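You operate a simulated robot arm through the tools that you are given. There is no shell and no other tool.

You run a simulated robot arm. Do the job below in one go: nothing can be reset, and whatever is moved stays where it is left.

## Task
Strap the small grey case on the cargo rack's mat to the pull printed on its label.
Fine: buckle in the sliding block, at slot 3. Set down upright: what you pick out.

It is judged by the outcome, as a careful person would: the job done as asked, and still so three seconds after it is handed in. It fails if anything else is knocked over, pushed out of place, dropped, spilled or broken.

## Robot
A 7-joint arm with a two-finger parallel gripper, fixed in place. Base frame: the origin is on the floor under the middle of its stand, x ahead of it, y to its left, z up; the work surface is at about z = 0.8. Readings come in m, rad, newtons and seconds.
It reaches about 1.112 m from its shoulder. Its first joint turns from -2.897 to 2.897 rad. Payload 3.43 kg.
The TCP is the grasp point between the finger pads, 0.034 m short of the fingertips. In the tool frame z runs along the fingers and y along their closing line. Largest opening 0.128 m; finger width 0.024, thickness 0.012; the body of the gripper, 0.048 by 0.13 m, starts 0.096 m behind the TCP.
Orientation is that of the tool frame in the base frame, as a unit quaternion [w, x, y, z]. With the fingers straight down and closing along the base's y, the tool's x points along the base's -x, its y along +y and its z along -z.

## Interface
- The arm moves only by the tool servo_tool. Its argument "plan" is a list of rows, each an object (a shift or turn left out is 0, a gripper value left out holds the last) with "gripper": the closure, from 0 (fully open) to 1 (shut); "translation": the shift along the base's x, y, z in units of 200 mm (1.0 is 200 mm), a list of three; "dr": the turn, a rotation vector about the base's x, y, z in units of 180 degrees (1.0 is 180 degrees), a list of three. In form: [{"gripper": gripper, "translation": [x, y, z], "dr": [ax, ay, az]}, ...]. A call has 1 to 20 rows; each row is the pose to reach, as a shift and turn from the pose commanded when the call began. A call with a number of a shift or a turn outside -1 to 1 is refused whole. Each row takes 0.2 s and may step no farther than 0.05 m and 0.15 rad from the row before; otherwise, or with a gripper value out of range, the whole call is refused. Where a pose cannot be reached the arm comes as near as it can. A force on the tool above 70 N (or 10 N above the force at the start of the call, whichever is more), or a blocked arm, ends the call early, and 0.2 s more pass. The fingers move at their own pace (about 0.153 m/s each) and stop on an object; they squeeze with about 21 N. The grip force told is the motor's: it shows also when the fingers shut on nothing. Time passes only in rows, and 0.2 s behind the last, so rows that repeat a pose let the fingers close. It gives the time, the measured TCP pose, the force on the tool (base axes), the opening and the grip force at its end, in the units of the frame above (readings bear some noise), with the torque about the TCP (base axes, N m) and any sound that the robot's microphone picked up, and new pictures: "pictures" is both (left out), scene, wrist or none.
- Cameras (640 x 400 px; columns grow to the right, rows downward): "scene" is fixed at [0.0501, 0.5007, 1.4037]; the picture's right is [-0.64, -0.77, 0.00], its down [-0.36, 0.30, -0.88] and it looks along [0.68, -0.56, -0.47] (base axes); focal length 339 px, centre (320, 200). "wrist" rides on the gripper at [0.076, -0.011, -0.16] in the tool frame; the picture's right is [0.15, 0.99, 0.00], its down [-0.88, 0.13, -0.45] and it looks along [-0.45, 0.07, 0.89] (tool axes); focal length 234 px, centre (320, 200). There is no depth. A picture from a camera that has moved, and an enlarged one, comes with that camera's place and axes in the base frame and with its lens.
- enlarge(camera, box): a new picture of the part [left, top, right, bottom] of that camera's present view, enlarged. No time passes.
- close_job(): hands the job in; it is judged then, once.

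Nothing tells you positions but the pictures and the camera data. Unless the task says otherwise, let go and move clear before handing in.

The tools are called after "Request:" as a command line: name --argument value ..., lists and objects as JSON in quotes. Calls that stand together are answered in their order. servo_tool: Moves the arm, as the interface text tells. Its arguments: {"type":"object","properties":{"plan":{"type":"array","items":{"type":"object","properties":{"gripper":{"type":"number"},"translation":{"type":"array","items":{"type":"number"}},"dr":{"type":"array","items":{"type":"number"}}}}},"pictures":{"type":"string","enum":["both","scene","wrist","none"]}},"required":["plan"]} The other tools are called the same way: enlarge (camera, box) takes an enlarged picture of a part of a camera's view; close_job () hands the job in.

At the start:

```text
clock: 0.0
ee_pos: [0.5415, 0.0296, 1.1645]
tool_rot: [-0.001, 0.0, 1.0, 0.0]
wrist_force: [-0.7, 0.6, -0.2]
moment: [0.0, 0.04, 0.01]
gripper_width: 0.1278
grasp_force: 0.2
```

scene: 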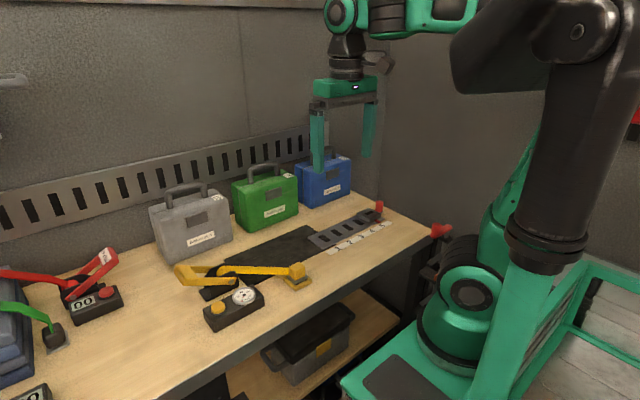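
wrist: 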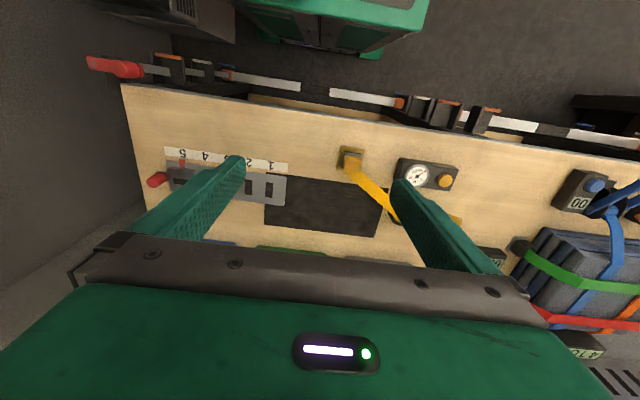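

I see a bench with three cases (grey, green, blue), a dark mat with a slotted sliding block, several straps/gauges and a strap stack. I'll look closer at the labels, the slots and the straps before moving anything.

Request:
enlarge --camera "scene" --box '[140, 150, 380, 300]'

Request:
enlarge --camera "scene" --box '[0, 220, 160, 400]'

Request:
enlarge --camera "scene" --box '[160, 240, 340, 350]'

Request:
enlarge --camera "scene" --box '[290, 180, 450, 280]'

Request:
enlarge --camera "wrist" --box '[80, 40, 400, 240]'

Request:
enlarge --camera "wrist" --box '[380, 80, 640, 400]'

```text
2.67 times, centred on (260, 225) of scene
camera zoom: at [0.0501, 0.5007, 1.4037], right [-0.64, -0.77, 0.0], down [-0.36, 0.3, -0.88], along [0.68, -0.56, -0.47], focal length 904 px, centre (480, 133)
```

zoom: 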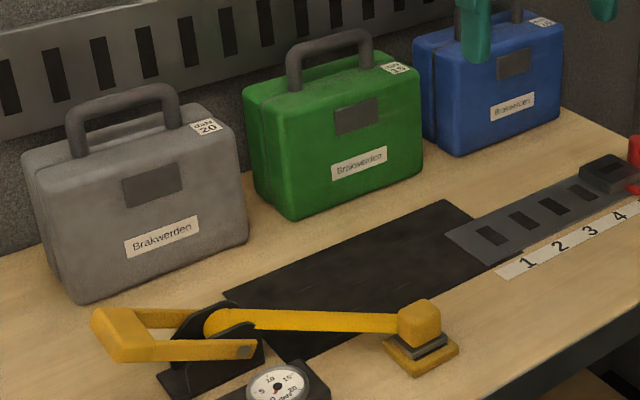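

```text
2.22 times, centred on (80, 310) of scene
camera zoom: at [0.0501, 0.5007, 1.4037], right [-0.64, -0.77, 0.0], down [-0.36, 0.3, -0.88], along [0.68, -0.56, -0.47], focal length 754 px, centre (853, -44)
```

zoom: 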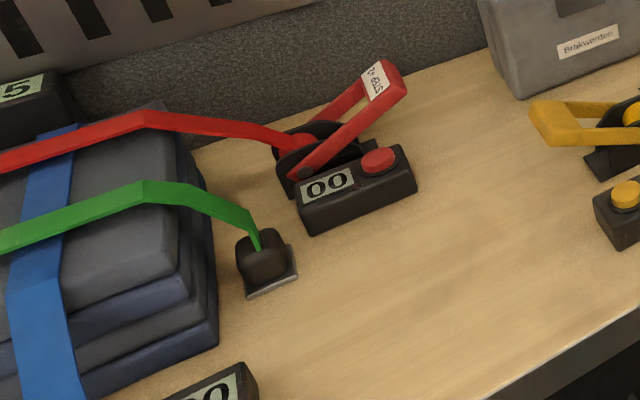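

```text
3.56 times, centred on (250, 295) of scene
camera zoom: at [0.0501, 0.5007, 1.4037], right [-0.64, -0.77, 0.0], down [-0.36, 0.3, -0.88], along [0.68, -0.56, -0.47], focal length 1206 px, centre (569, -138)
```

zoom: 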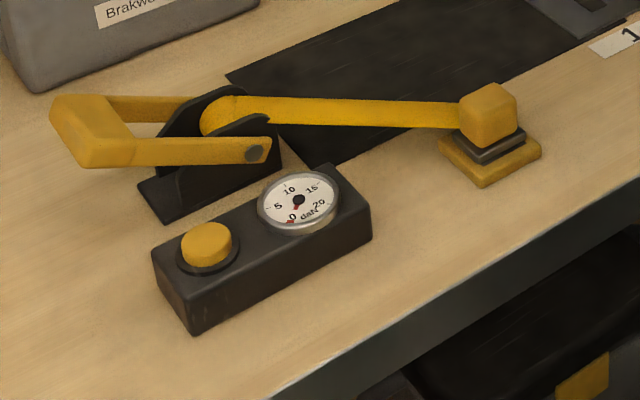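

```text
4.00 times, centred on (370, 230) of scene
camera zoom: at [0.0501, 0.5007, 1.4037], right [-0.64, -0.77, 0.0], down [-0.36, 0.3, -0.88], along [0.68, -0.56, -0.47], focal length 1356 px, centre (120, 80)
```

zoom: 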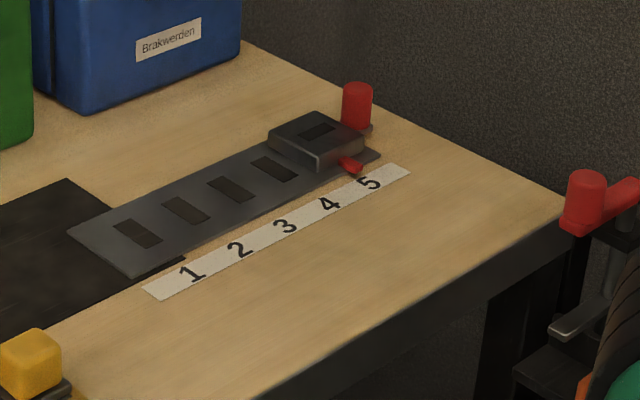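

```text
2.00 times, centred on (240, 140) of wrist
camera zoom: at [0.4671, 0.0169, 1.3238], right [-0.15, 0.99, 0.0], down [0.88, 0.13, 0.45], along [0.45, 0.07, -0.89], focal length 468 px, centre (480, 320)
```

zoom: 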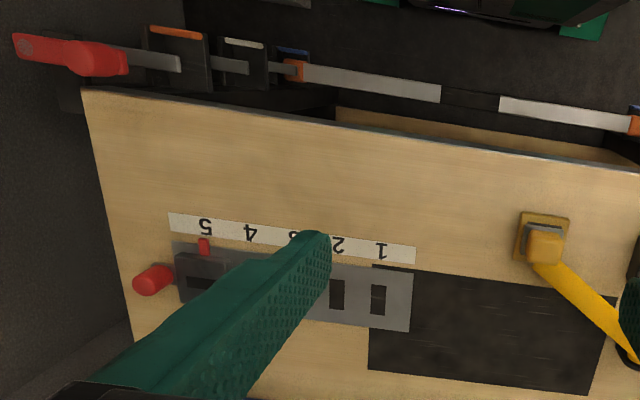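

```text
1.25 times, centred on (510, 240) of wrist
camera zoom: at [0.4671, 0.0169, 1.3238], right [-0.15, 0.99, 0.0], down [0.88, 0.13, 0.45], along [0.45, 0.07, -0.89], focal length 293 px, centre (82, 150)
```

zoom: 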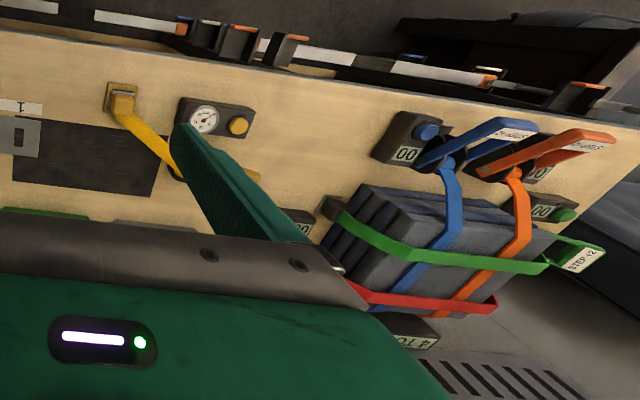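

I need to read the fine print: the case's tag, the gauge and the block with its red pins. I'll zoom in tighter on each.

Request:
enlarge --camera "scene" --box '[205, 190, 230, 206]'

Request:
enlarge --camera "scene" --box '[225, 282, 265, 307]'

Request:
enlarge --camera "scene" --box '[350, 195, 398, 225]'

Request:
enlarge --camera "scene" --box '[172, 258, 252, 308]'

Request:
enlarge --camera "scene" --box '[270, 255, 326, 290]'

Request:
enlarge --camera "scene" --box '[140, 170, 260, 270]'

Request:
enlarge --camera "scene" --box '[240, 300, 400, 400]'

Request:
enlarge --camera "scene" --box '[0, 60, 40, 100]'

```text
16.00 times, centred on (218, 198) of scene
camera zoom: at [0.0501, 0.5007, 1.4037], right [-0.64, -0.77, 0.0], down [-0.36, 0.3, -0.88], along [0.68, -0.56, -0.47], focal length 5425 px, centre (1960, 232)
```

zoom: 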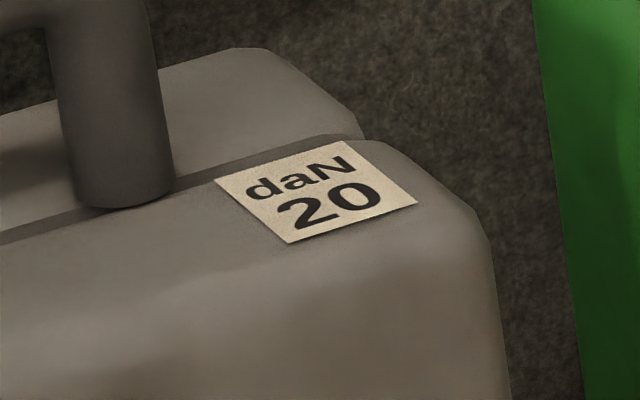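

```text
16.00 times, centred on (245, 294) of scene
camera zoom: at [0.0501, 0.5007, 1.4037], right [-0.64, -0.77, 0.0], down [-0.36, 0.3, -0.88], along [0.68, -0.56, -0.47], focal length 5425 px, centre (1520, -1312)
```

zoom: 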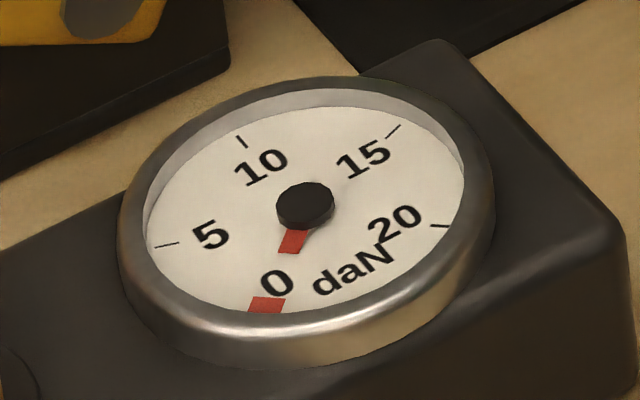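

```text
13.33 times, centred on (374, 210) of scene
camera zoom: at [0.0501, 0.5007, 1.4037], right [-0.64, -0.77, 0.0], down [-0.36, 0.3, -0.88], along [0.68, -0.56, -0.47], focal length 4521 px, centre (-400, 67)
```

zoom: 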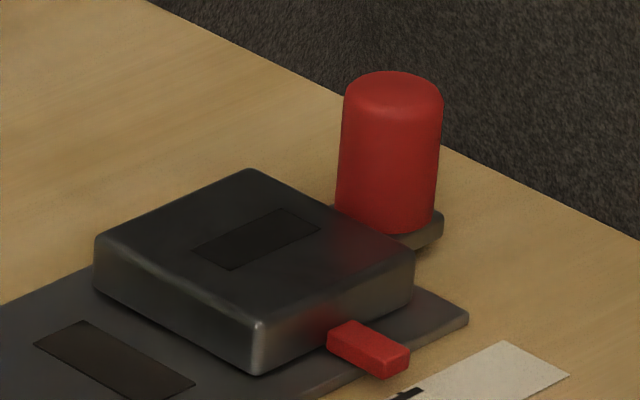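

```text
8.00 times, centred on (212, 283) of scene
camera zoom: at [0.0501, 0.5007, 1.4037], right [-0.64, -0.77, 0.0], down [-0.36, 0.3, -0.88], along [0.68, -0.56, -0.47], focal length 2713 px, centre (1184, -464)
```

zoom: 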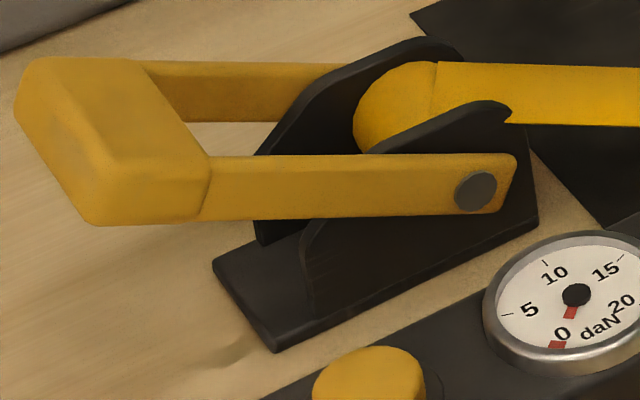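

```text
11.43 times, centred on (298, 272) of scene
camera zoom: at [0.0501, 0.5007, 1.4037], right [-0.64, -0.77, 0.0], down [-0.36, 0.3, -0.88], along [0.68, -0.56, -0.47], focal length 3875 px, centre (571, -629)
```

zoom: 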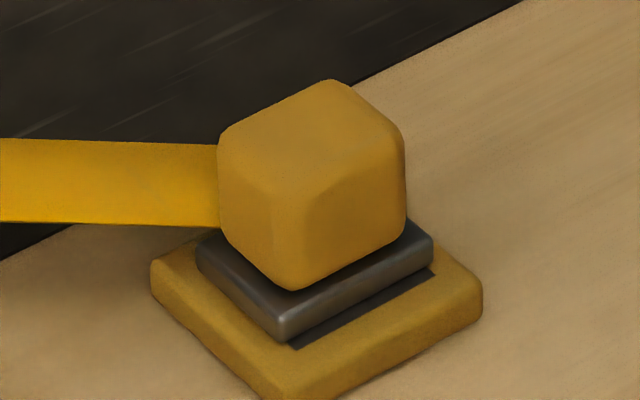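

```text
4.00 times, centred on (200, 220) of scene
camera zoom: at [0.0501, 0.5007, 1.4037], right [-0.64, -0.77, 0.0], down [-0.36, 0.3, -0.88], along [0.68, -0.56, -0.47], focal length 1356 px, centre (800, 120)
```

zoom: 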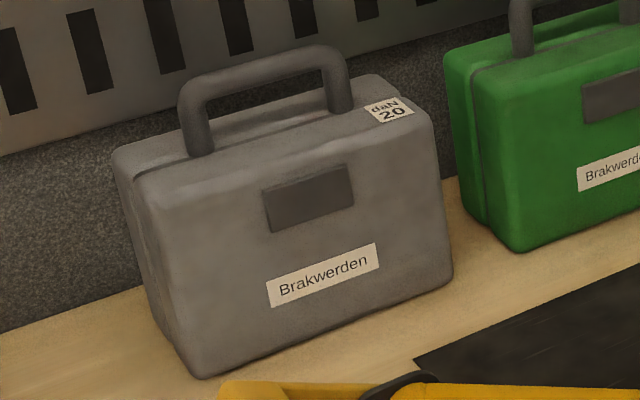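

```text
4.00 times, centred on (320, 350) of scene
camera zoom: at [0.0501, 0.5007, 1.4037], right [-0.64, -0.77, 0.0], down [-0.36, 0.3, -0.88], along [0.68, -0.56, -0.47], focal length 1356 px, centre (320, -400)
```

zoom: 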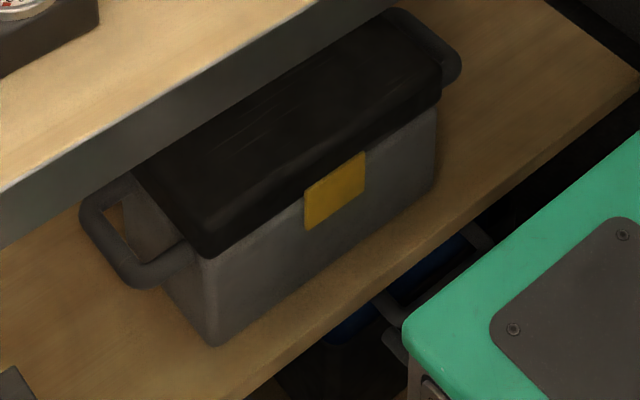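

```text
10.00 times, centred on (20, 80) of scene
camera zoom: at [0.0501, 0.5007, 1.4037], right [-0.64, -0.77, 0.0], down [-0.36, 0.3, -0.88], along [0.68, -0.56, -0.47], focal length 3391 px, centre (3320, 1400)
```

zoom: 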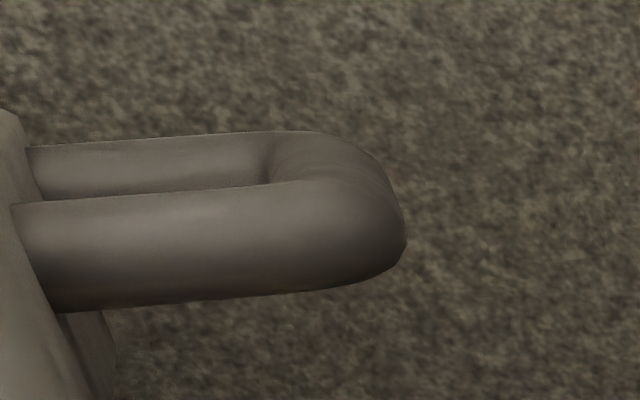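

The grey case's tag reads 20 daN, the yellow ratchet's gauge goes 0–20 daN, the block is at slot 5, and the yellow buckle is parked near (0.61, 0.11). Next I shift the arm at height to look at the ratchet, mat and case from the wrist camera.

Request:
servo_tool --plan '[{"translation": [0.1, 0.2125, 0]}, {"translation": [0.2, 0.425, 0]}, {"translation": [0.3, 0.6375, 0]}, {"translation": [0.4, 0.85, 0]}]'

```text
clock: 1.0
ee_pos: [0.6075, 0.1985, 1.1727]
tool_rot: [0.007, 0.0, 1.0, 0.0]
wrist_force: [-1.1, 0.4, -0.1]
moment: [0.06, -0.06, -0.01]
gripper_width: 0.128
grasp_force: 0.0
camera wrist: at [0.5305, 0.1862, 1.3306], right [-0.15, 0.99, 0.0], down [0.87, 0.13, 0.47], along [0.46, 0.07, -0.88], focal length 234 px, centre (320, 200)
```

scene: 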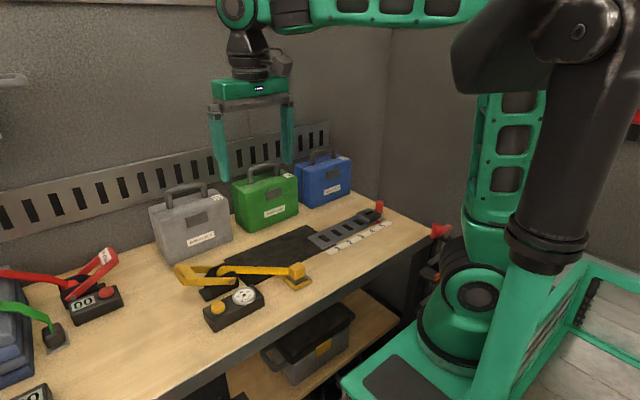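
wrist: 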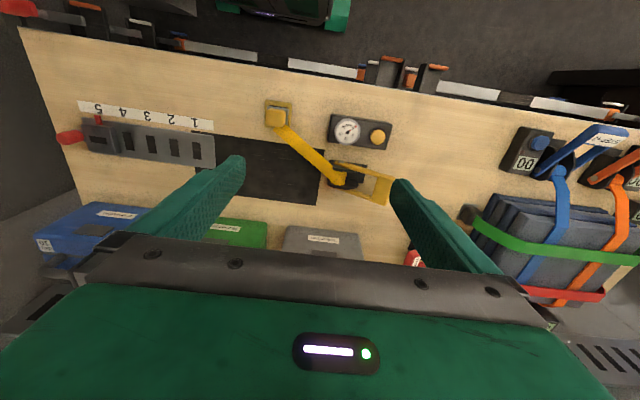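

The wrist camera now shows the mat, ratchet, gauge and parked buckle from above. I'll enlarge those to get accurate positions.

Request:
enlarge --camera "wrist" --box '[240, 80, 400, 220]'

Request:
enlarge --camera "wrist" --box '[50, 80, 210, 180]'

Request:
enlarge --camera "wrist" --box '[480, 100, 640, 300]'

Request:
enlarge --camera "wrist" --box '[200, 190, 440, 280]'

```text
2.86 times, centred on (320, 150) of wrist
camera zoom: at [0.5305, 0.1862, 1.3306], right [-0.15, 0.99, 0.0], down [0.87, 0.13, 0.47], along [0.46, 0.07, -0.88], focal length 669 px, centre (320, 343)
```

zoom: 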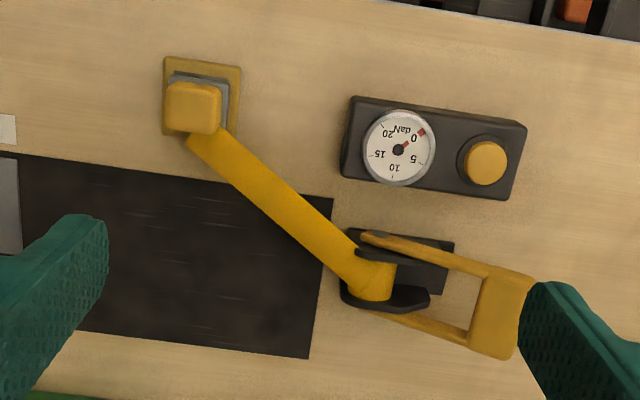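

```text
4.00 times, centred on (130, 130) of wrist
camera zoom: at [0.5305, 0.1862, 1.3306], right [-0.15, 0.99, 0.0], down [0.87, 0.13, 0.47], along [0.46, 0.07, -0.88], focal length 937 px, centre (1080, 480)
```

zoom: 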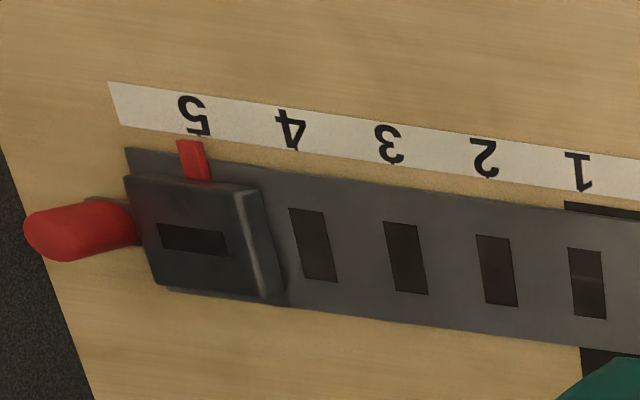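

```text
2.00 times, centred on (560, 200) of wrist
camera zoom: at [0.5305, 0.1862, 1.3306], right [-0.15, 0.99, 0.0], down [0.87, 0.13, 0.47], along [0.46, 0.07, -0.88], focal length 468 px, centre (-160, 200)
```

zoom: 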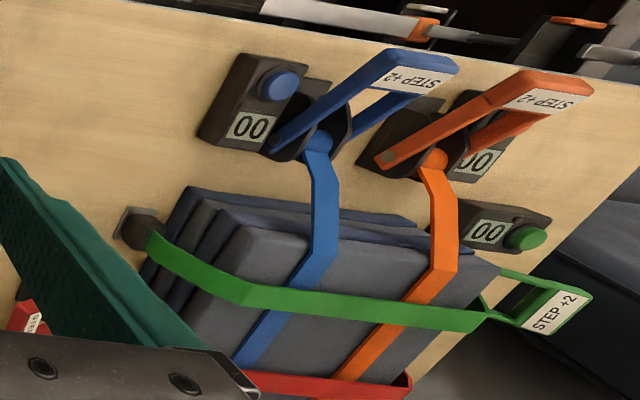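

```text
2.67 times, centred on (320, 235) of wrist
camera zoom: at [0.5305, 0.1862, 1.3306], right [-0.15, 0.99, 0.0], down [0.87, 0.13, 0.47], along [0.46, 0.07, -0.88], focal length 624 px, centre (320, 107)
```

zoom: 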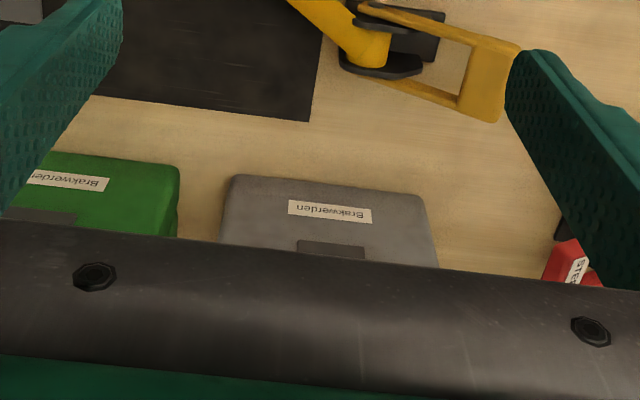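

I've located the mat (about x 0.68–0.82, y −0.075–0.22), the ratchet near (0.72, 0.26) and the grey case near y 0.25 against the wall. I'll move over it at height to measure its handle and thickness.

Request:
servo_tool --plan '[{"translation": [0.2, 0.05, 0.1]}, {"translation": [0.4, 0.1, 0.2]}, {"translation": [0.6, 0.15, 0.3]}, {"translation": [0.8, 0.2, 0.4]}, {"translation": [0.8, 0.2, 0.4]}]'

```text
clock: 2.2
ee_pos: [0.768, 0.2393, 1.2512]
tool_rot: [0.004, 0.0, 1.0, 0.0]
wrist_force: [0.0, -0.4, -0.5]
moment: [-0.06, 0.0, -0.01]
gripper_width: 0.1278
grasp_force: 0.1
camera wrist: at [0.6921, 0.2262, 1.4096], right [-0.15, 0.99, 0.0], down [0.88, 0.13, 0.47], along [0.46, 0.07, -0.89], focal length 234 px, centre (320, 200)
```

scene: 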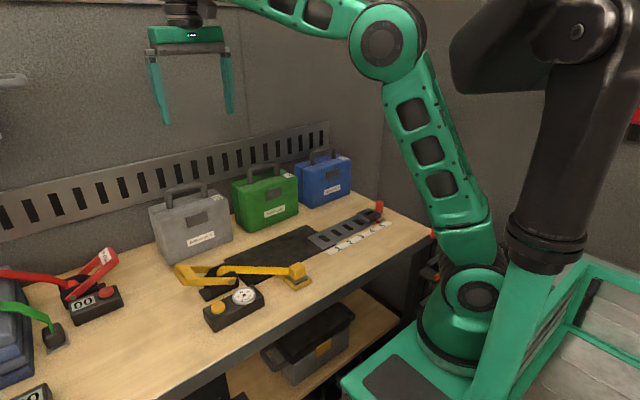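
wrist: 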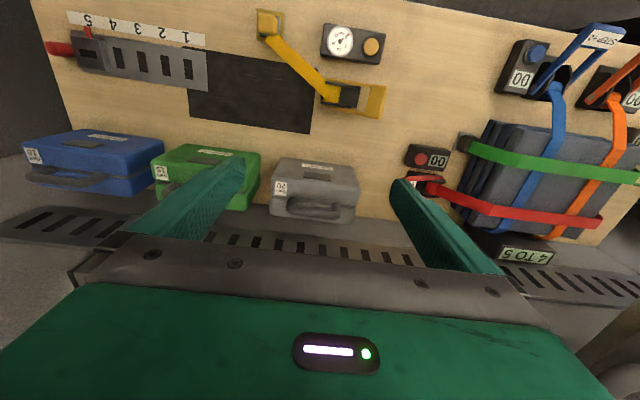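

Request:
enlarge --camera "wrist" --box '[240, 140, 400, 240]'

Request:
enlarge --camera "wrist" --box '[180, 0, 400, 140]'

Request:
enlarge --camera "wrist" --box '[30, 0, 230, 120]'

Request:
enlarge --camera "wrist" --box '[400, 100, 640, 280]'

```text
4.00 times, centred on (320, 190) of wrist
camera zoom: at [0.6921, 0.2262, 1.4096], right [-0.15, 0.99, 0.0], down [0.88, 0.13, 0.47], along [0.46, 0.07, -0.89], focal length 937 px, centre (320, 240)
```

zoom: 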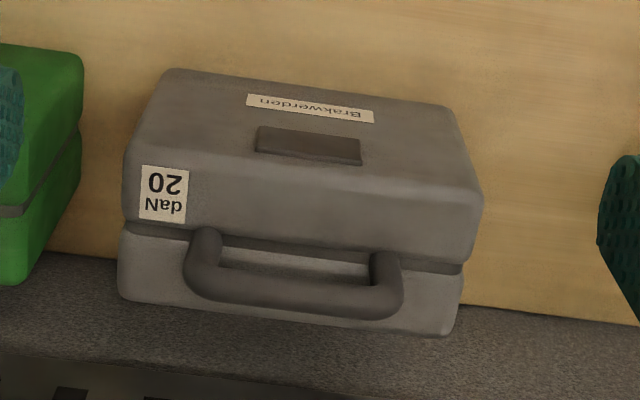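

```text
2.86 times, centred on (290, 70) of wrist
camera zoom: at [0.6921, 0.2262, 1.4096], right [-0.15, 0.99, 0.0], down [0.88, 0.13, 0.47], along [0.46, 0.07, -0.89], focal length 669 px, centre (406, 571)
```

zoom: 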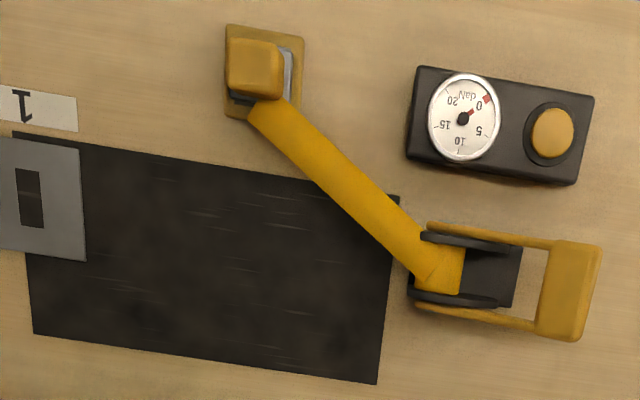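

```text
3.20 times, centred on (130, 60) of wrist
camera zoom: at [0.6921, 0.2262, 1.4096], right [-0.15, 0.99, 0.0], down [0.88, 0.13, 0.47], along [0.46, 0.07, -0.89], focal length 749 px, centre (928, 648)
```

zoom: 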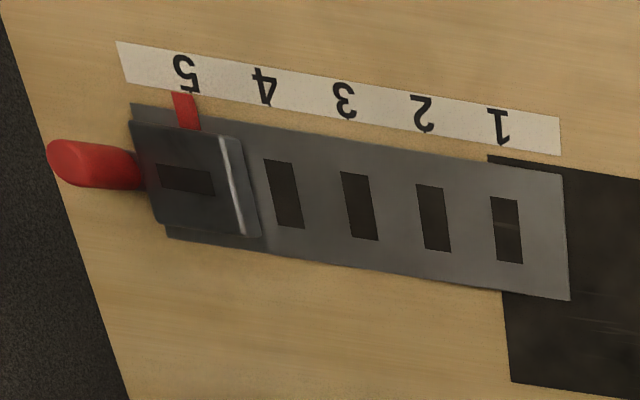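

```text
2.22 times, centred on (520, 190) of wrist
camera zoom: at [0.6921, 0.2262, 1.4096], right [-0.15, 0.99, 0.0], down [0.88, 0.13, 0.47], along [0.46, 0.07, -0.89], focal length 520 px, centre (-124, 222)
```

zoom: 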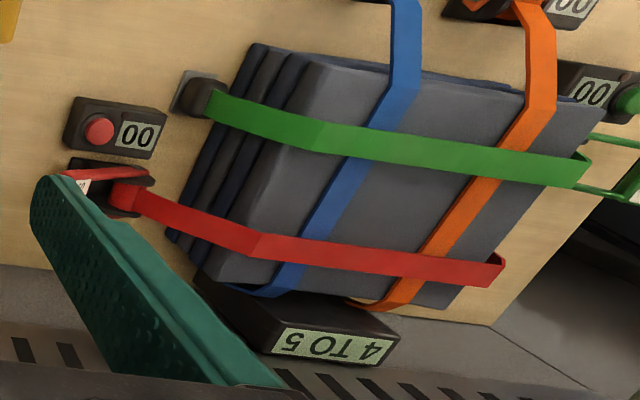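

The grey case centre is near (0.94, 0.25), with its handle bar along y at about z 1.0 and 0.11 m long. I'll turn the gripper 90° so it closes across the bar, while moving above it at height.

Request:
servo_tool --plan '[{"translation": [0.05, 0.0, -0.01], "dr": [0, 0, 0.042]}, {"translation": [0.1, 0.01, -0.02], "dr": [0, 0, 0.084]}, {"translation": [0.15, 0.01, -0.03], "dr": [0, 0, 0.126]}, {"translation": [0.2, 0.02, -0.04], "dr": [0, 0, 0.168]}, {"translation": [0.25, 0.02, -0.05], "dr": [0, 0, 0.21]}, {"translation": [0.3, 0.03, -0.06], "dr": [0, 0, 0.252]}, {"translation": [0.35, 0.03, -0.07], "dr": [0, 0, 0.294]}, {"translation": [0.4, 0.04, -0.08], "dr": [0, 0, 0.336]}, {"translation": [0.45, 0.04, -0.09], "dr": [0, 0, 0.378]}, {"translation": [0.5, 0.05, -0.1], "dr": [0, 0, 0.42]}, {"translation": [0.55, 0.05, -0.1], "dr": [0, 0, 0.462]}, {"translation": [0.55, 0.05, -0.1], "dr": [0, 0, 0.5]}, {"translation": [0.55, 0.05, -0.1], "dr": [0, 0, 0.5]}, {"translation": [0.55, 0.05, -0.1], "dr": [0, 0, 0.5]}]'

```text
clock: 3.6
ee_pos: [0.8084, 0.245, 1.2535]
tool_rot: [0.016, -0.364, 0.931, 0.002]
wrist_force: [0.3, -0.4, -0.4]
moment: [-0.01, 0.02, -0.01]
gripper_width: 0.1278
grasp_force: 0.1
stopped in row 6: the force on the tool passed its limit at 86 N (the readings are from after the stop); the commanded pose is now the measured one
camera wrist: at [0.7565, 0.1827, 1.4105], right [-0.78, 0.63, -0.01], down [0.55, 0.68, 0.48], along [0.31, 0.37, -0.88], focal length 234 px, centre (320, 200)
```

scene: 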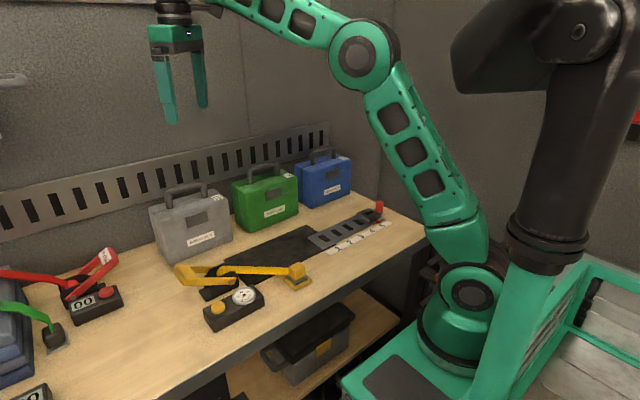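
wrist: 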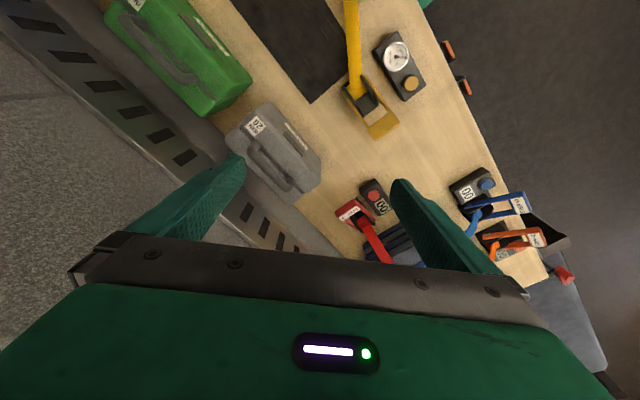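

The arm stopped on a 86 N reading while still high in the air near (0.81, 0.245, 1.25), so something may be near the hand or wrist. I'll look around before moving further.

Request:
enlarge --camera "scene" --box '[0, 0, 320, 200]'

Request:
enlarge --camera "scene" --box '[300, 0, 640, 212]'

Request:
enlarge --camera "scene" --box '[380, 180, 640, 400]'

Request:
enlarge --camera "wrist" --box '[0, 0, 640, 400]'

```text
2.00 times, centred on (160, 100) of scene
camera zoom: at [0.0501, 0.5007, 1.4037], right [-0.64, -0.77, 0.0], down [-0.36, 0.3, -0.88], along [0.68, -0.56, -0.47], focal length 678 px, centre (640, 400)
```

zoom: 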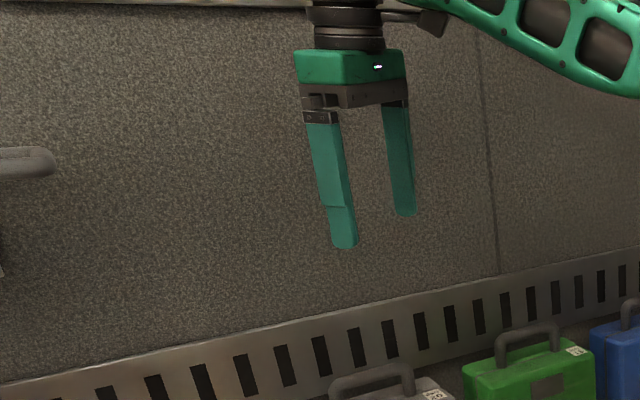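

```text
1.88 times, centred on (470, 106) of scene
camera zoom: at [0.0501, 0.5007, 1.4037], right [-0.64, -0.77, 0.0], down [-0.36, 0.3, -0.88], along [0.68, -0.56, -0.47], focal length 638 px, centre (38, 377)
```

zoom: 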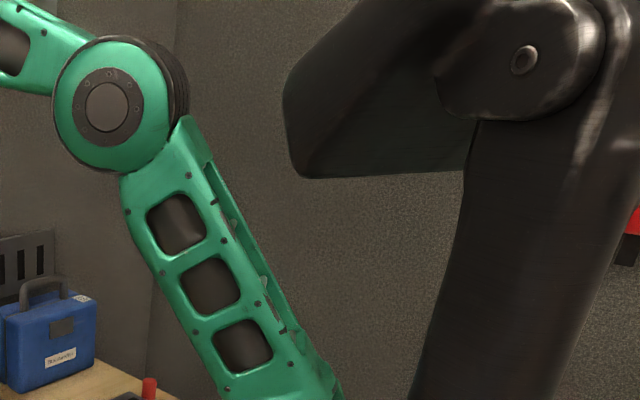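

```text
1.82 times, centred on (510, 290) of scene
camera zoom: at [0.0501, 0.5007, 1.4037], right [-0.64, -0.77, 0.0], down [-0.36, 0.3, -0.88], along [0.68, -0.56, -0.47], focal length 616 px, centre (-26, 36)
```

zoom: 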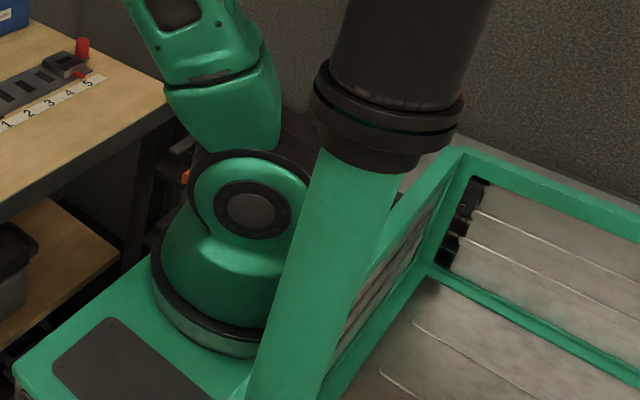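

```text
1.00 times, centred on (320, 200) of wrist (not enlarged: the box is as wide or as high as the picture)
camera zoom: at [0.7565, 0.1827, 1.4105], right [-0.78, 0.63, -0.01], down [0.55, 0.68, 0.48], along [0.31, 0.37, -0.88], focal length 234 px, centre (320, 200)
```

zoom: 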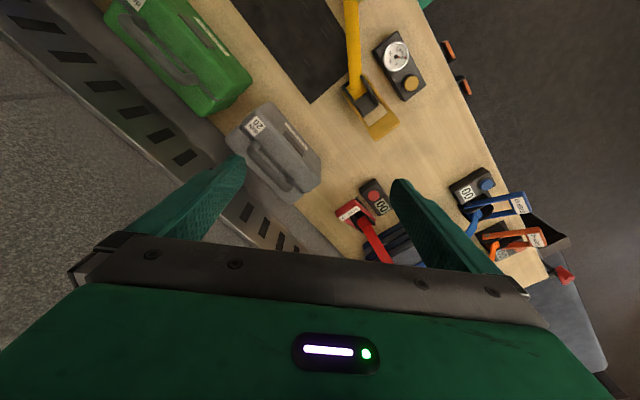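

A bar or shelf edge shows along the top of the scene at about z 1.43, so the hand probably touched it while high. I'll back off, drop lower, and finish the turn there.

Request:
servo_tool --plan '[{"translation": [-0.1, 0, -0.05], "dr": [0, 0, 0.0]}, {"translation": [-0.2, 0, -0.15], "dr": [-0.0012, 0.0009, 0.0376]}, {"translation": [-0.3, 0, -0.25], "dr": [-0.0024, 0.0019, 0.0751]}, {"translation": [-0.3, 0, -0.35], "dr": [-0.0036, 0.0028, 0.1127]}, {"translation": [-0.3, 0, -0.45], "dr": [-0.0047, 0.0037, 0.1503]}, {"translation": [-0.3, 0, -0.55], "dr": [-0.0059, 0.0046, 0.1879]}, {"translation": [-0.3, 0, -0.65], "dr": [-0.0071, 0.0056, 0.2254]}, {"translation": [-0.3, 0, -0.7675], "dr": [-0.0083, 0.0065, 0.263]}, {"translation": [-0.3, 0, -0.7675], "dr": [-0.0083, 0.0065, 0.263]}, {"translation": [-0.3, 0, -0.7675], "dr": [-0.0083, 0.0065, 0.263]}, {"translation": [-0.3, 0, -0.7675], "dr": [-0.0083, 0.0065, 0.263]}]'

```text
clock: 6.0
ee_pos: [0.7512, 0.245, 1.0986]
tool_rot: [-0.001, -0.707, 0.707, 0.0]
wrist_force: [0.2, 0.4, -1.0]
moment: [-0.03, -0.01, 0.02]
gripper_width: 0.1278
grasp_force: 0.2
camera wrist: at [0.7632, 0.1689, 1.257], right [-0.99, -0.14, 0.0], down [-0.13, 0.88, 0.45], along [-0.07, 0.45, -0.89], focal length 234 px, centre (320, 200)
```

scene: 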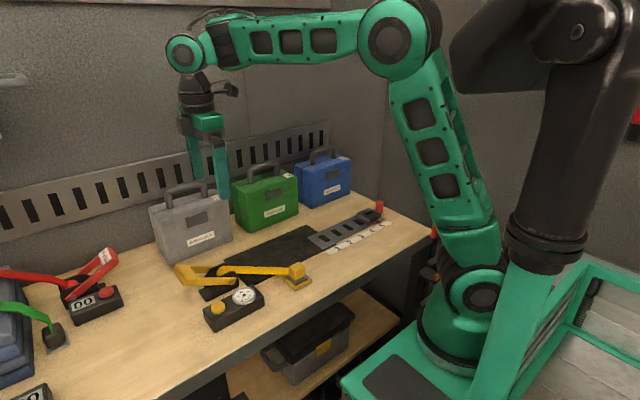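
wrist: 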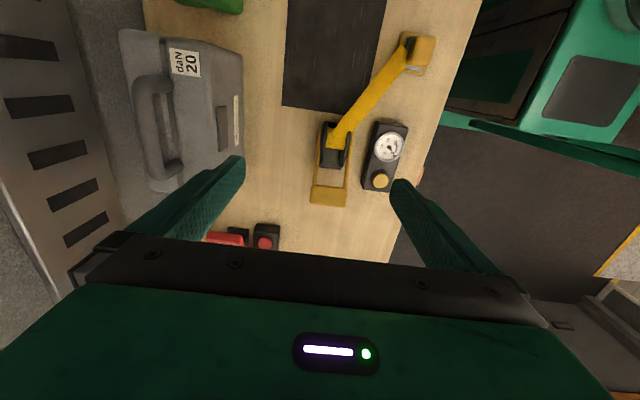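

The pose settled well at (0.751, 0.245, 1.10) with the fingers closing along x. Now I'll measure the handle from this view.

Request:
enlarge --camera "wrist" --box '[100, 10, 260, 210]'

Request:
enlarge --camera "wrist" --box '[280, 10, 440, 210]'

```text
2.00 times, centred on (180, 110) of wrist
camera zoom: at [0.7632, 0.1689, 1.257], right [-0.99, -0.14, 0.0], down [-0.13, 0.88, 0.45], along [-0.07, 0.45, -0.89], focal length 468 px, centre (600, 380)
```

zoom: 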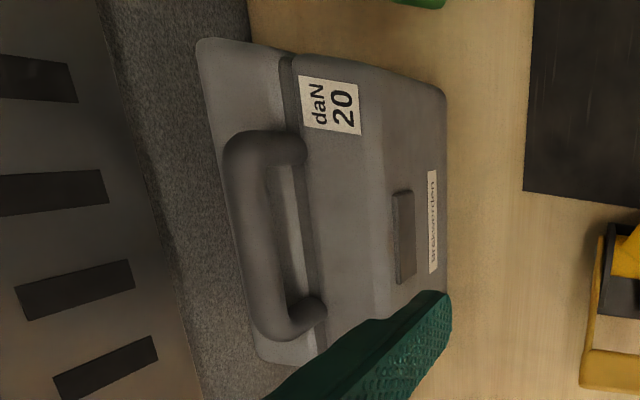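

```text
2.00 times, centred on (360, 110) of wrist
camera zoom: at [0.7632, 0.1689, 1.257], right [-0.99, -0.14, 0.0], down [-0.13, 0.88, 0.45], along [-0.07, 0.45, -0.89], focal length 468 px, centre (240, 380)
```

zoom: 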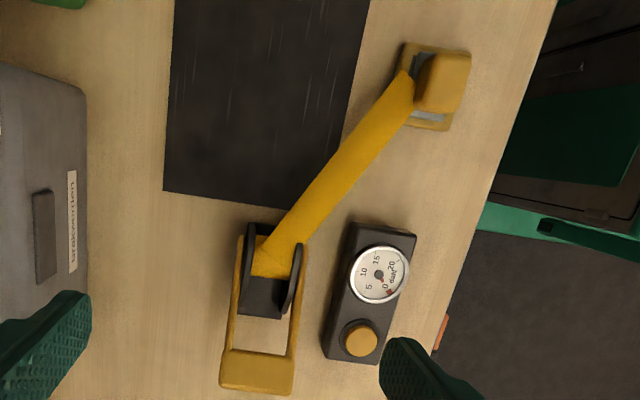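

The handle bar centre comes out near (0.943, 0.246, 0.994). I'll narrow the opening and move forward above it at a safe low height.

Request:
servo_tool --plan '[{"translation": [0.2, 0, -0.05], "gripper": 0.42}, {"translation": [0.4, 0, -0.1], "gripper": 0.42}, {"translation": [0.6, 0.0, -0.1]}, {"translation": [0.8, 0.005, -0.1]}, {"translation": [0.973, 0.005, -0.1]}, {"translation": [0.973, 0.005, -0.1]}, {"translation": [0.973, 0.005, -0.1]}, {"translation": [0.973, 0.005, -0.1]}]'

```text
clock: 7.8
ee_pos: [0.9453, 0.2463, 1.0785]
tool_rot: [-0.001, -0.707, 0.707, 0.0]
wrist_force: [-0.1, -0.5, 0.3]
moment: [-0.01, -0.05, 0.03]
gripper_width: 0.0741
grasp_force: 0.1
camera wrist: at [0.9581, 0.17, 1.2366], right [-0.99, -0.14, 0.0], down [-0.13, 0.88, 0.45], along [-0.07, 0.45, -0.89], focal length 234 px, centre (320, 200)
```

scene: 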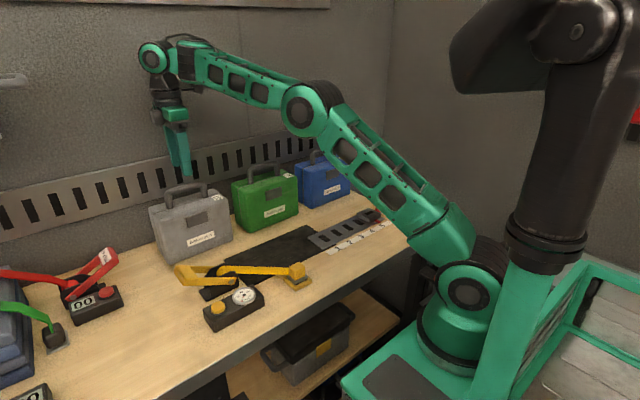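
wrist: 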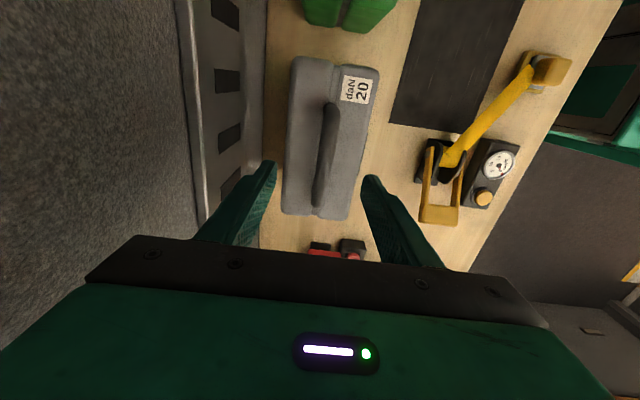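

The fingers are above the grey case. I'll zoom in to check the handle sits between the pads.

Request:
enlarge --camera "wrist" --box '[220, 40, 420, 260]'

Request:
enlarge --camera "scene" --box '[120, 110, 260, 220]'

```text
1.82 times, centred on (320, 150) of wrist
camera zoom: at [0.9581, 0.17, 1.2366], right [-0.99, -0.14, 0.0], down [-0.13, 0.88, 0.45], along [-0.07, 0.45, -0.89], focal length 426 px, centre (320, 291)
```

zoom: 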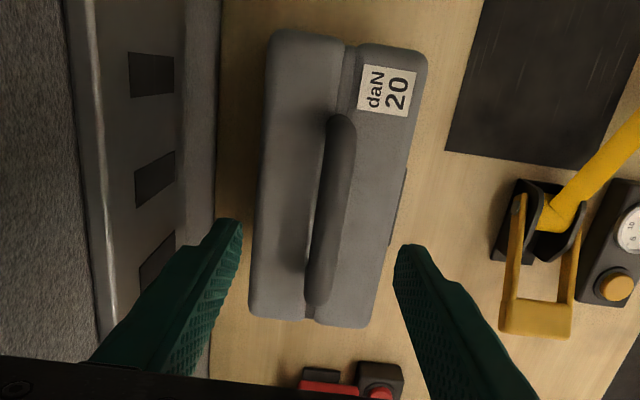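

```text
3.64 times, centred on (190, 165) of scene
camera zoom: at [0.0501, 0.5007, 1.4037], right [-0.64, -0.77, 0.0], down [-0.36, 0.3, -0.88], along [0.68, -0.56, -0.47], focal length 1233 px, centre (793, 327)
```

zoom: 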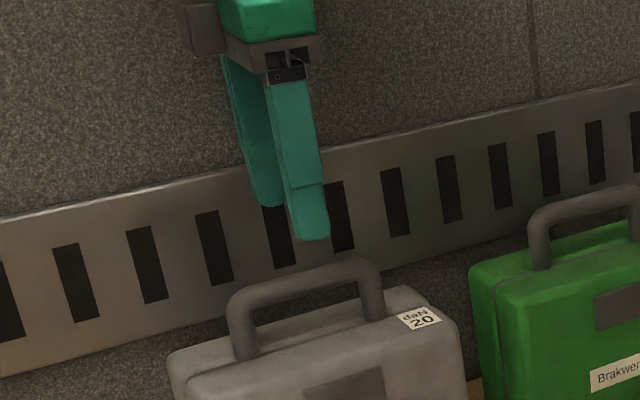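

The bar is centred between the fingers at about x 0.941. I'll descend to the bar and close on it.

Request:
servo_tool --plan '[{"translation": [-0.01, -0.005, -0.11]}, {"translation": [-0.02, -0.005, -0.22]}, {"translation": [-0.02, -0.005, -0.33]}, {"translation": [-0.02, -0.005, -0.425]}, {"translation": [-0.02, -0.005, -0.425]}, {"translation": [-0.02, -0.005, -0.425], "gripper": 1.0}, {"translation": [-0.02, -0.005, -0.425], "gripper": 1.0}, {"translation": [-0.02, -0.005, -0.425], "gripper": 1.0}]'

```text
clock: 9.6
ee_pos: [0.9418, 0.2449, 0.9917]
tool_rot: [-0.001, -0.707, 0.707, -0.001]
wrist_force: [-0.3, 1.0, -0.5]
moment: [0.09, 0.01, 0.05]
gripper_width: 0.0176
grasp_force: 21.1
camera wrist: at [0.9538, 0.1684, 1.1508], right [-0.99, -0.14, 0.0], down [-0.13, 0.88, 0.45], along [-0.07, 0.45, -0.89], focal length 234 px, centre (320, 200)
```

scene: 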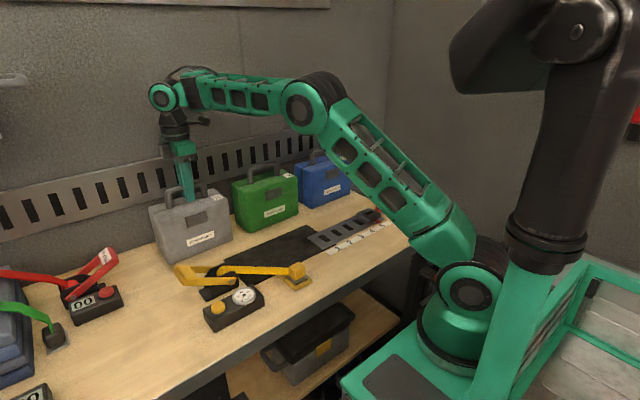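
wrist: 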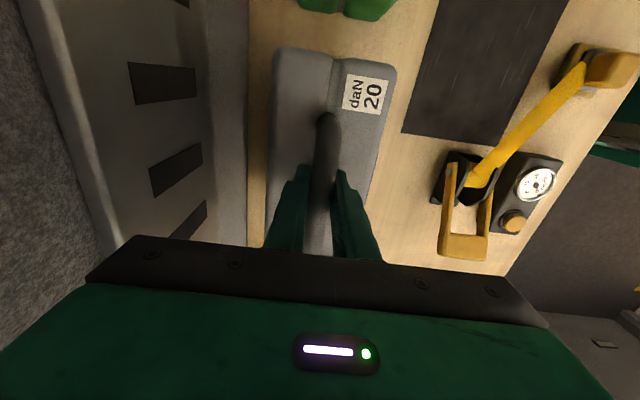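

The handle is gripped (17.6 mm wide, 21 N). I'll lift the case straight up 10 cm and check it hangs level.

Request:
servo_tool --plan '[{"translation": [0, 0, 0.05]}, {"translation": [0, 0, 0.125]}, {"translation": [0, 0, 0.25]}, {"translation": [0, 0, 0.375]}, {"translation": [0, 0, 0.5]}, {"translation": [0, 0, 0.5]}, {"translation": [0, 0, 0.5]}]'

```text
clock: 11.2
ee_pos: [0.9428, 0.2454, 1.0933]
tool_rot: [-0.001, -0.707, 0.707, 0.001]
wrist_force: [-0.2, 0.1, -5.0]
moment: [-0.04, 0.04, -0.02]
gripper_width: 0.0176
grasp_force: 21.1
camera wrist: at [0.9549, 0.1695, 1.2518], right [-0.99, -0.14, 0.0], down [-0.13, 0.88, 0.45], along [-0.07, 0.45, -0.89], focal length 234 px, centre (320, 200)
```

scene: 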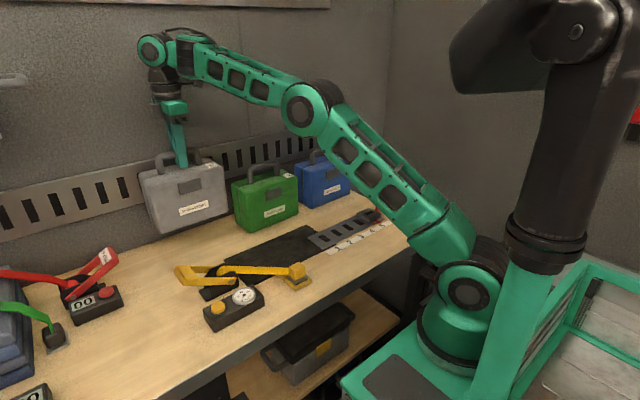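
wrist: 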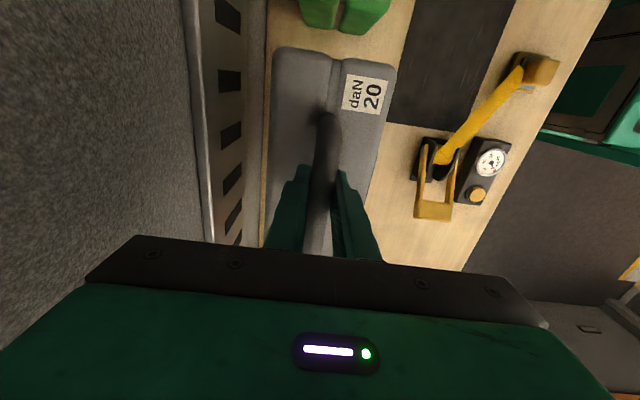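

The case hangs level at about 0.5 kg. I'll carry it back off the wall row and then over to the mat, aiming for about (0.741, 0.087).

Request:
servo_tool --plan '[{"translation": [-0.1, 0, 0.02]}, {"translation": [-0.25, 0, 0.05]}, {"translation": [-0.4, 0, 0.05]}, {"translation": [-0.53, 0, 0.05]}, {"translation": [-0.62, -0.13, 0.05]}, {"translation": [-0.71, -0.26, 0.05]}, {"translation": [-0.79, -0.39, 0.05]}, {"translation": [-0.86, -0.52, 0.05]}, {"translation": [-0.93, -0.65, 0.05]}, {"translation": [-0.98, -0.75, 0.05]}, {"translation": [-1.0, -0.79, 0.05]}, {"translation": [-1.0, -0.79, 0.05]}, {"translation": [-1.0, -0.79, 0.05]}, {"translation": [-1.0, -0.79, 0.05]}]'

```text
clock: 14.2
ee_pos: [0.7423, 0.0887, 1.1035]
tool_rot: [-0.001, -0.706, 0.708, 0.002]
wrist_force: [-0.3, -0.8, -5.1]
moment: [-0.02, 0.01, -0.04]
gripper_width: 0.0175
grasp_force: 21.4
camera wrist: at [0.7539, 0.0113, 1.262], right [-0.99, -0.14, 0.0], down [-0.13, 0.88, 0.46], along [-0.07, 0.45, -0.89], focal length 234 px, centre (320, 200)
```

scene: 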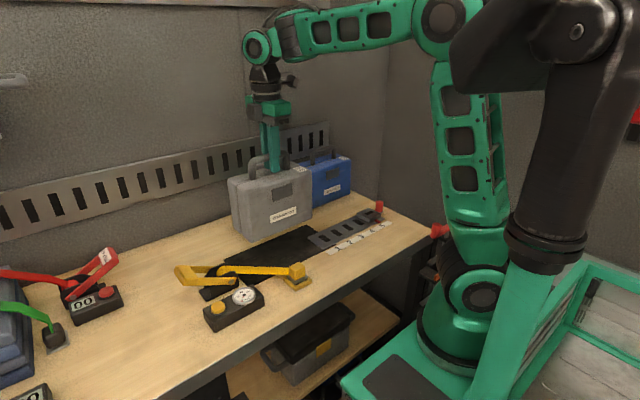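
wrist: 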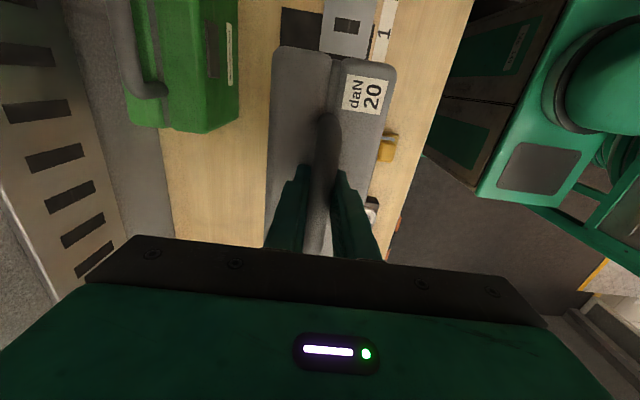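

The case is over the mat, clear of the strap and plate. I'll lower it most of the way and check before touching down.

Request:
servo_tool --plan '[{"translation": [0, 0, -0.1]}, {"translation": [0, 0, -0.2]}, {"translation": [0, 0, -0.3]}, {"translation": [0, 0, -0.4]}, {"translation": [0, 0, -0.5]}, {"translation": [0, 0, -0.5]}, {"translation": [0, 0, -0.5]}]'

```text
clock: 15.8
ee_pos: [0.7414, 0.0876, 1.0018]
tool_rot: [-0.001, -0.707, 0.708, 0.0]
wrist_force: [-0.1, -0.4, -4.8]
moment: [0.02, 0.02, -0.01]
gripper_width: 0.0176
grasp_force: 20.7
camera wrist: at [0.7534, 0.0108, 1.1603], right [-0.99, -0.14, 0.0], down [-0.13, 0.88, 0.45], along [-0.07, 0.45, -0.89], focal length 234 px, centre (320, 200)
```

scene: 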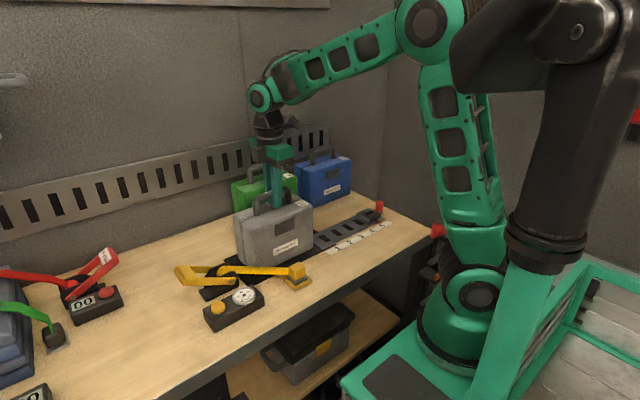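
wrist: 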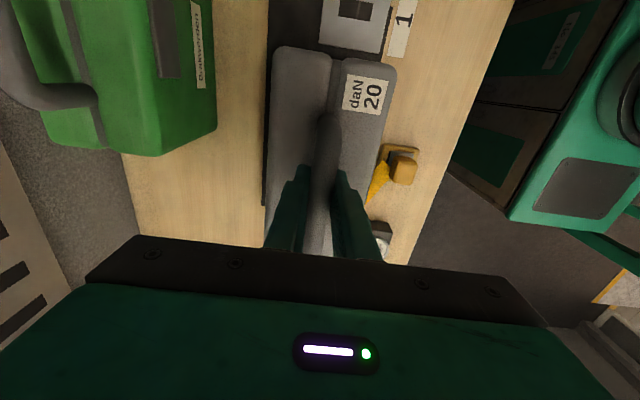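

Request:
enlarge --camera "scene" --box '[180, 180, 340, 300]'

Request:
enlarge --camera "wrist" --box '[220, 0, 460, 260]'

```text
3.33 times, centred on (260, 240) of scene
camera zoom: at [0.0501, 0.5007, 1.4037], right [-0.64, -0.77, 0.0], down [-0.36, 0.3, -0.88], along [0.68, -0.56, -0.47], focal length 1130 px, centre (520, 67)
```

zoom: 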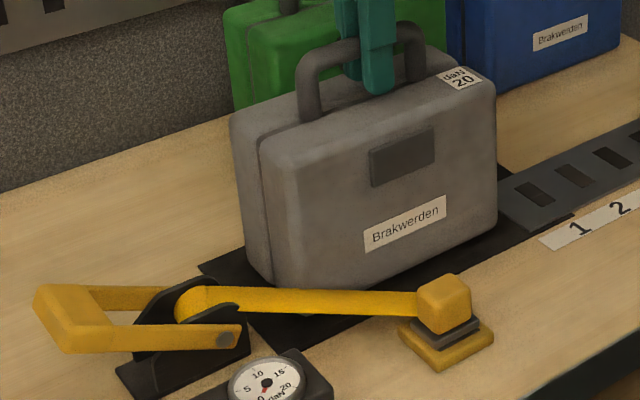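

```text
1.54 times, centred on (340, 130) of wrist
camera zoom: at [0.7534, 0.0108, 1.1603], right [-0.99, -0.14, 0.0], down [-0.13, 0.88, 0.45], along [-0.07, 0.45, -0.89], focal length 360 px, centre (289, 308)
```

zoom: 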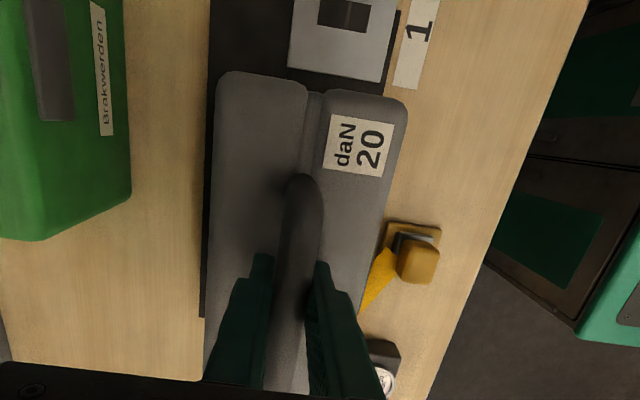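

Clearances look good on all sides. I'll lower the last centimetre slowly and watch the force.

Request:
servo_tool --plan '[{"translation": [0, 0, -0.02]}, {"translation": [0, 0, -0.035]}, {"translation": [0, 0, -0.045]}, {"translation": [0, 0, -0.045]}, {"translation": [0, 0, -0.045]}]' --pictures "none"

```text
clock: 17.0
ee_pos: [0.7406, 0.0863, 0.9929]
tool_rot: [-0.002, -0.706, 0.708, 0.0]
wrist_force: [0.3, -0.5, -5.3]
moment: [0.0, 0.01, 0.02]
gripper_width: 0.0175
grasp_force: 21.2
```

Still hanging at full weight, so I'll go a few millimetres lower.

Request:
servo_tool --plan '[{"translation": [0, 0, -0.01]}, {"translation": [0, 0, -0.02]}, {"translation": [0, 0, -0.02]}, {"translation": [0, 0, -0.02]}]' --pictures "none"

```text
clock: 18.0
ee_pos: [0.741, 0.0873, 0.9885]
tool_rot: [0.001, -0.707, 0.707, -0.002]
wrist_force: [3.0, -0.6, 17.9]
moment: [0.05, 0.01, -0.02]
gripper_width: 0.0179
grasp_force: 20.9
```

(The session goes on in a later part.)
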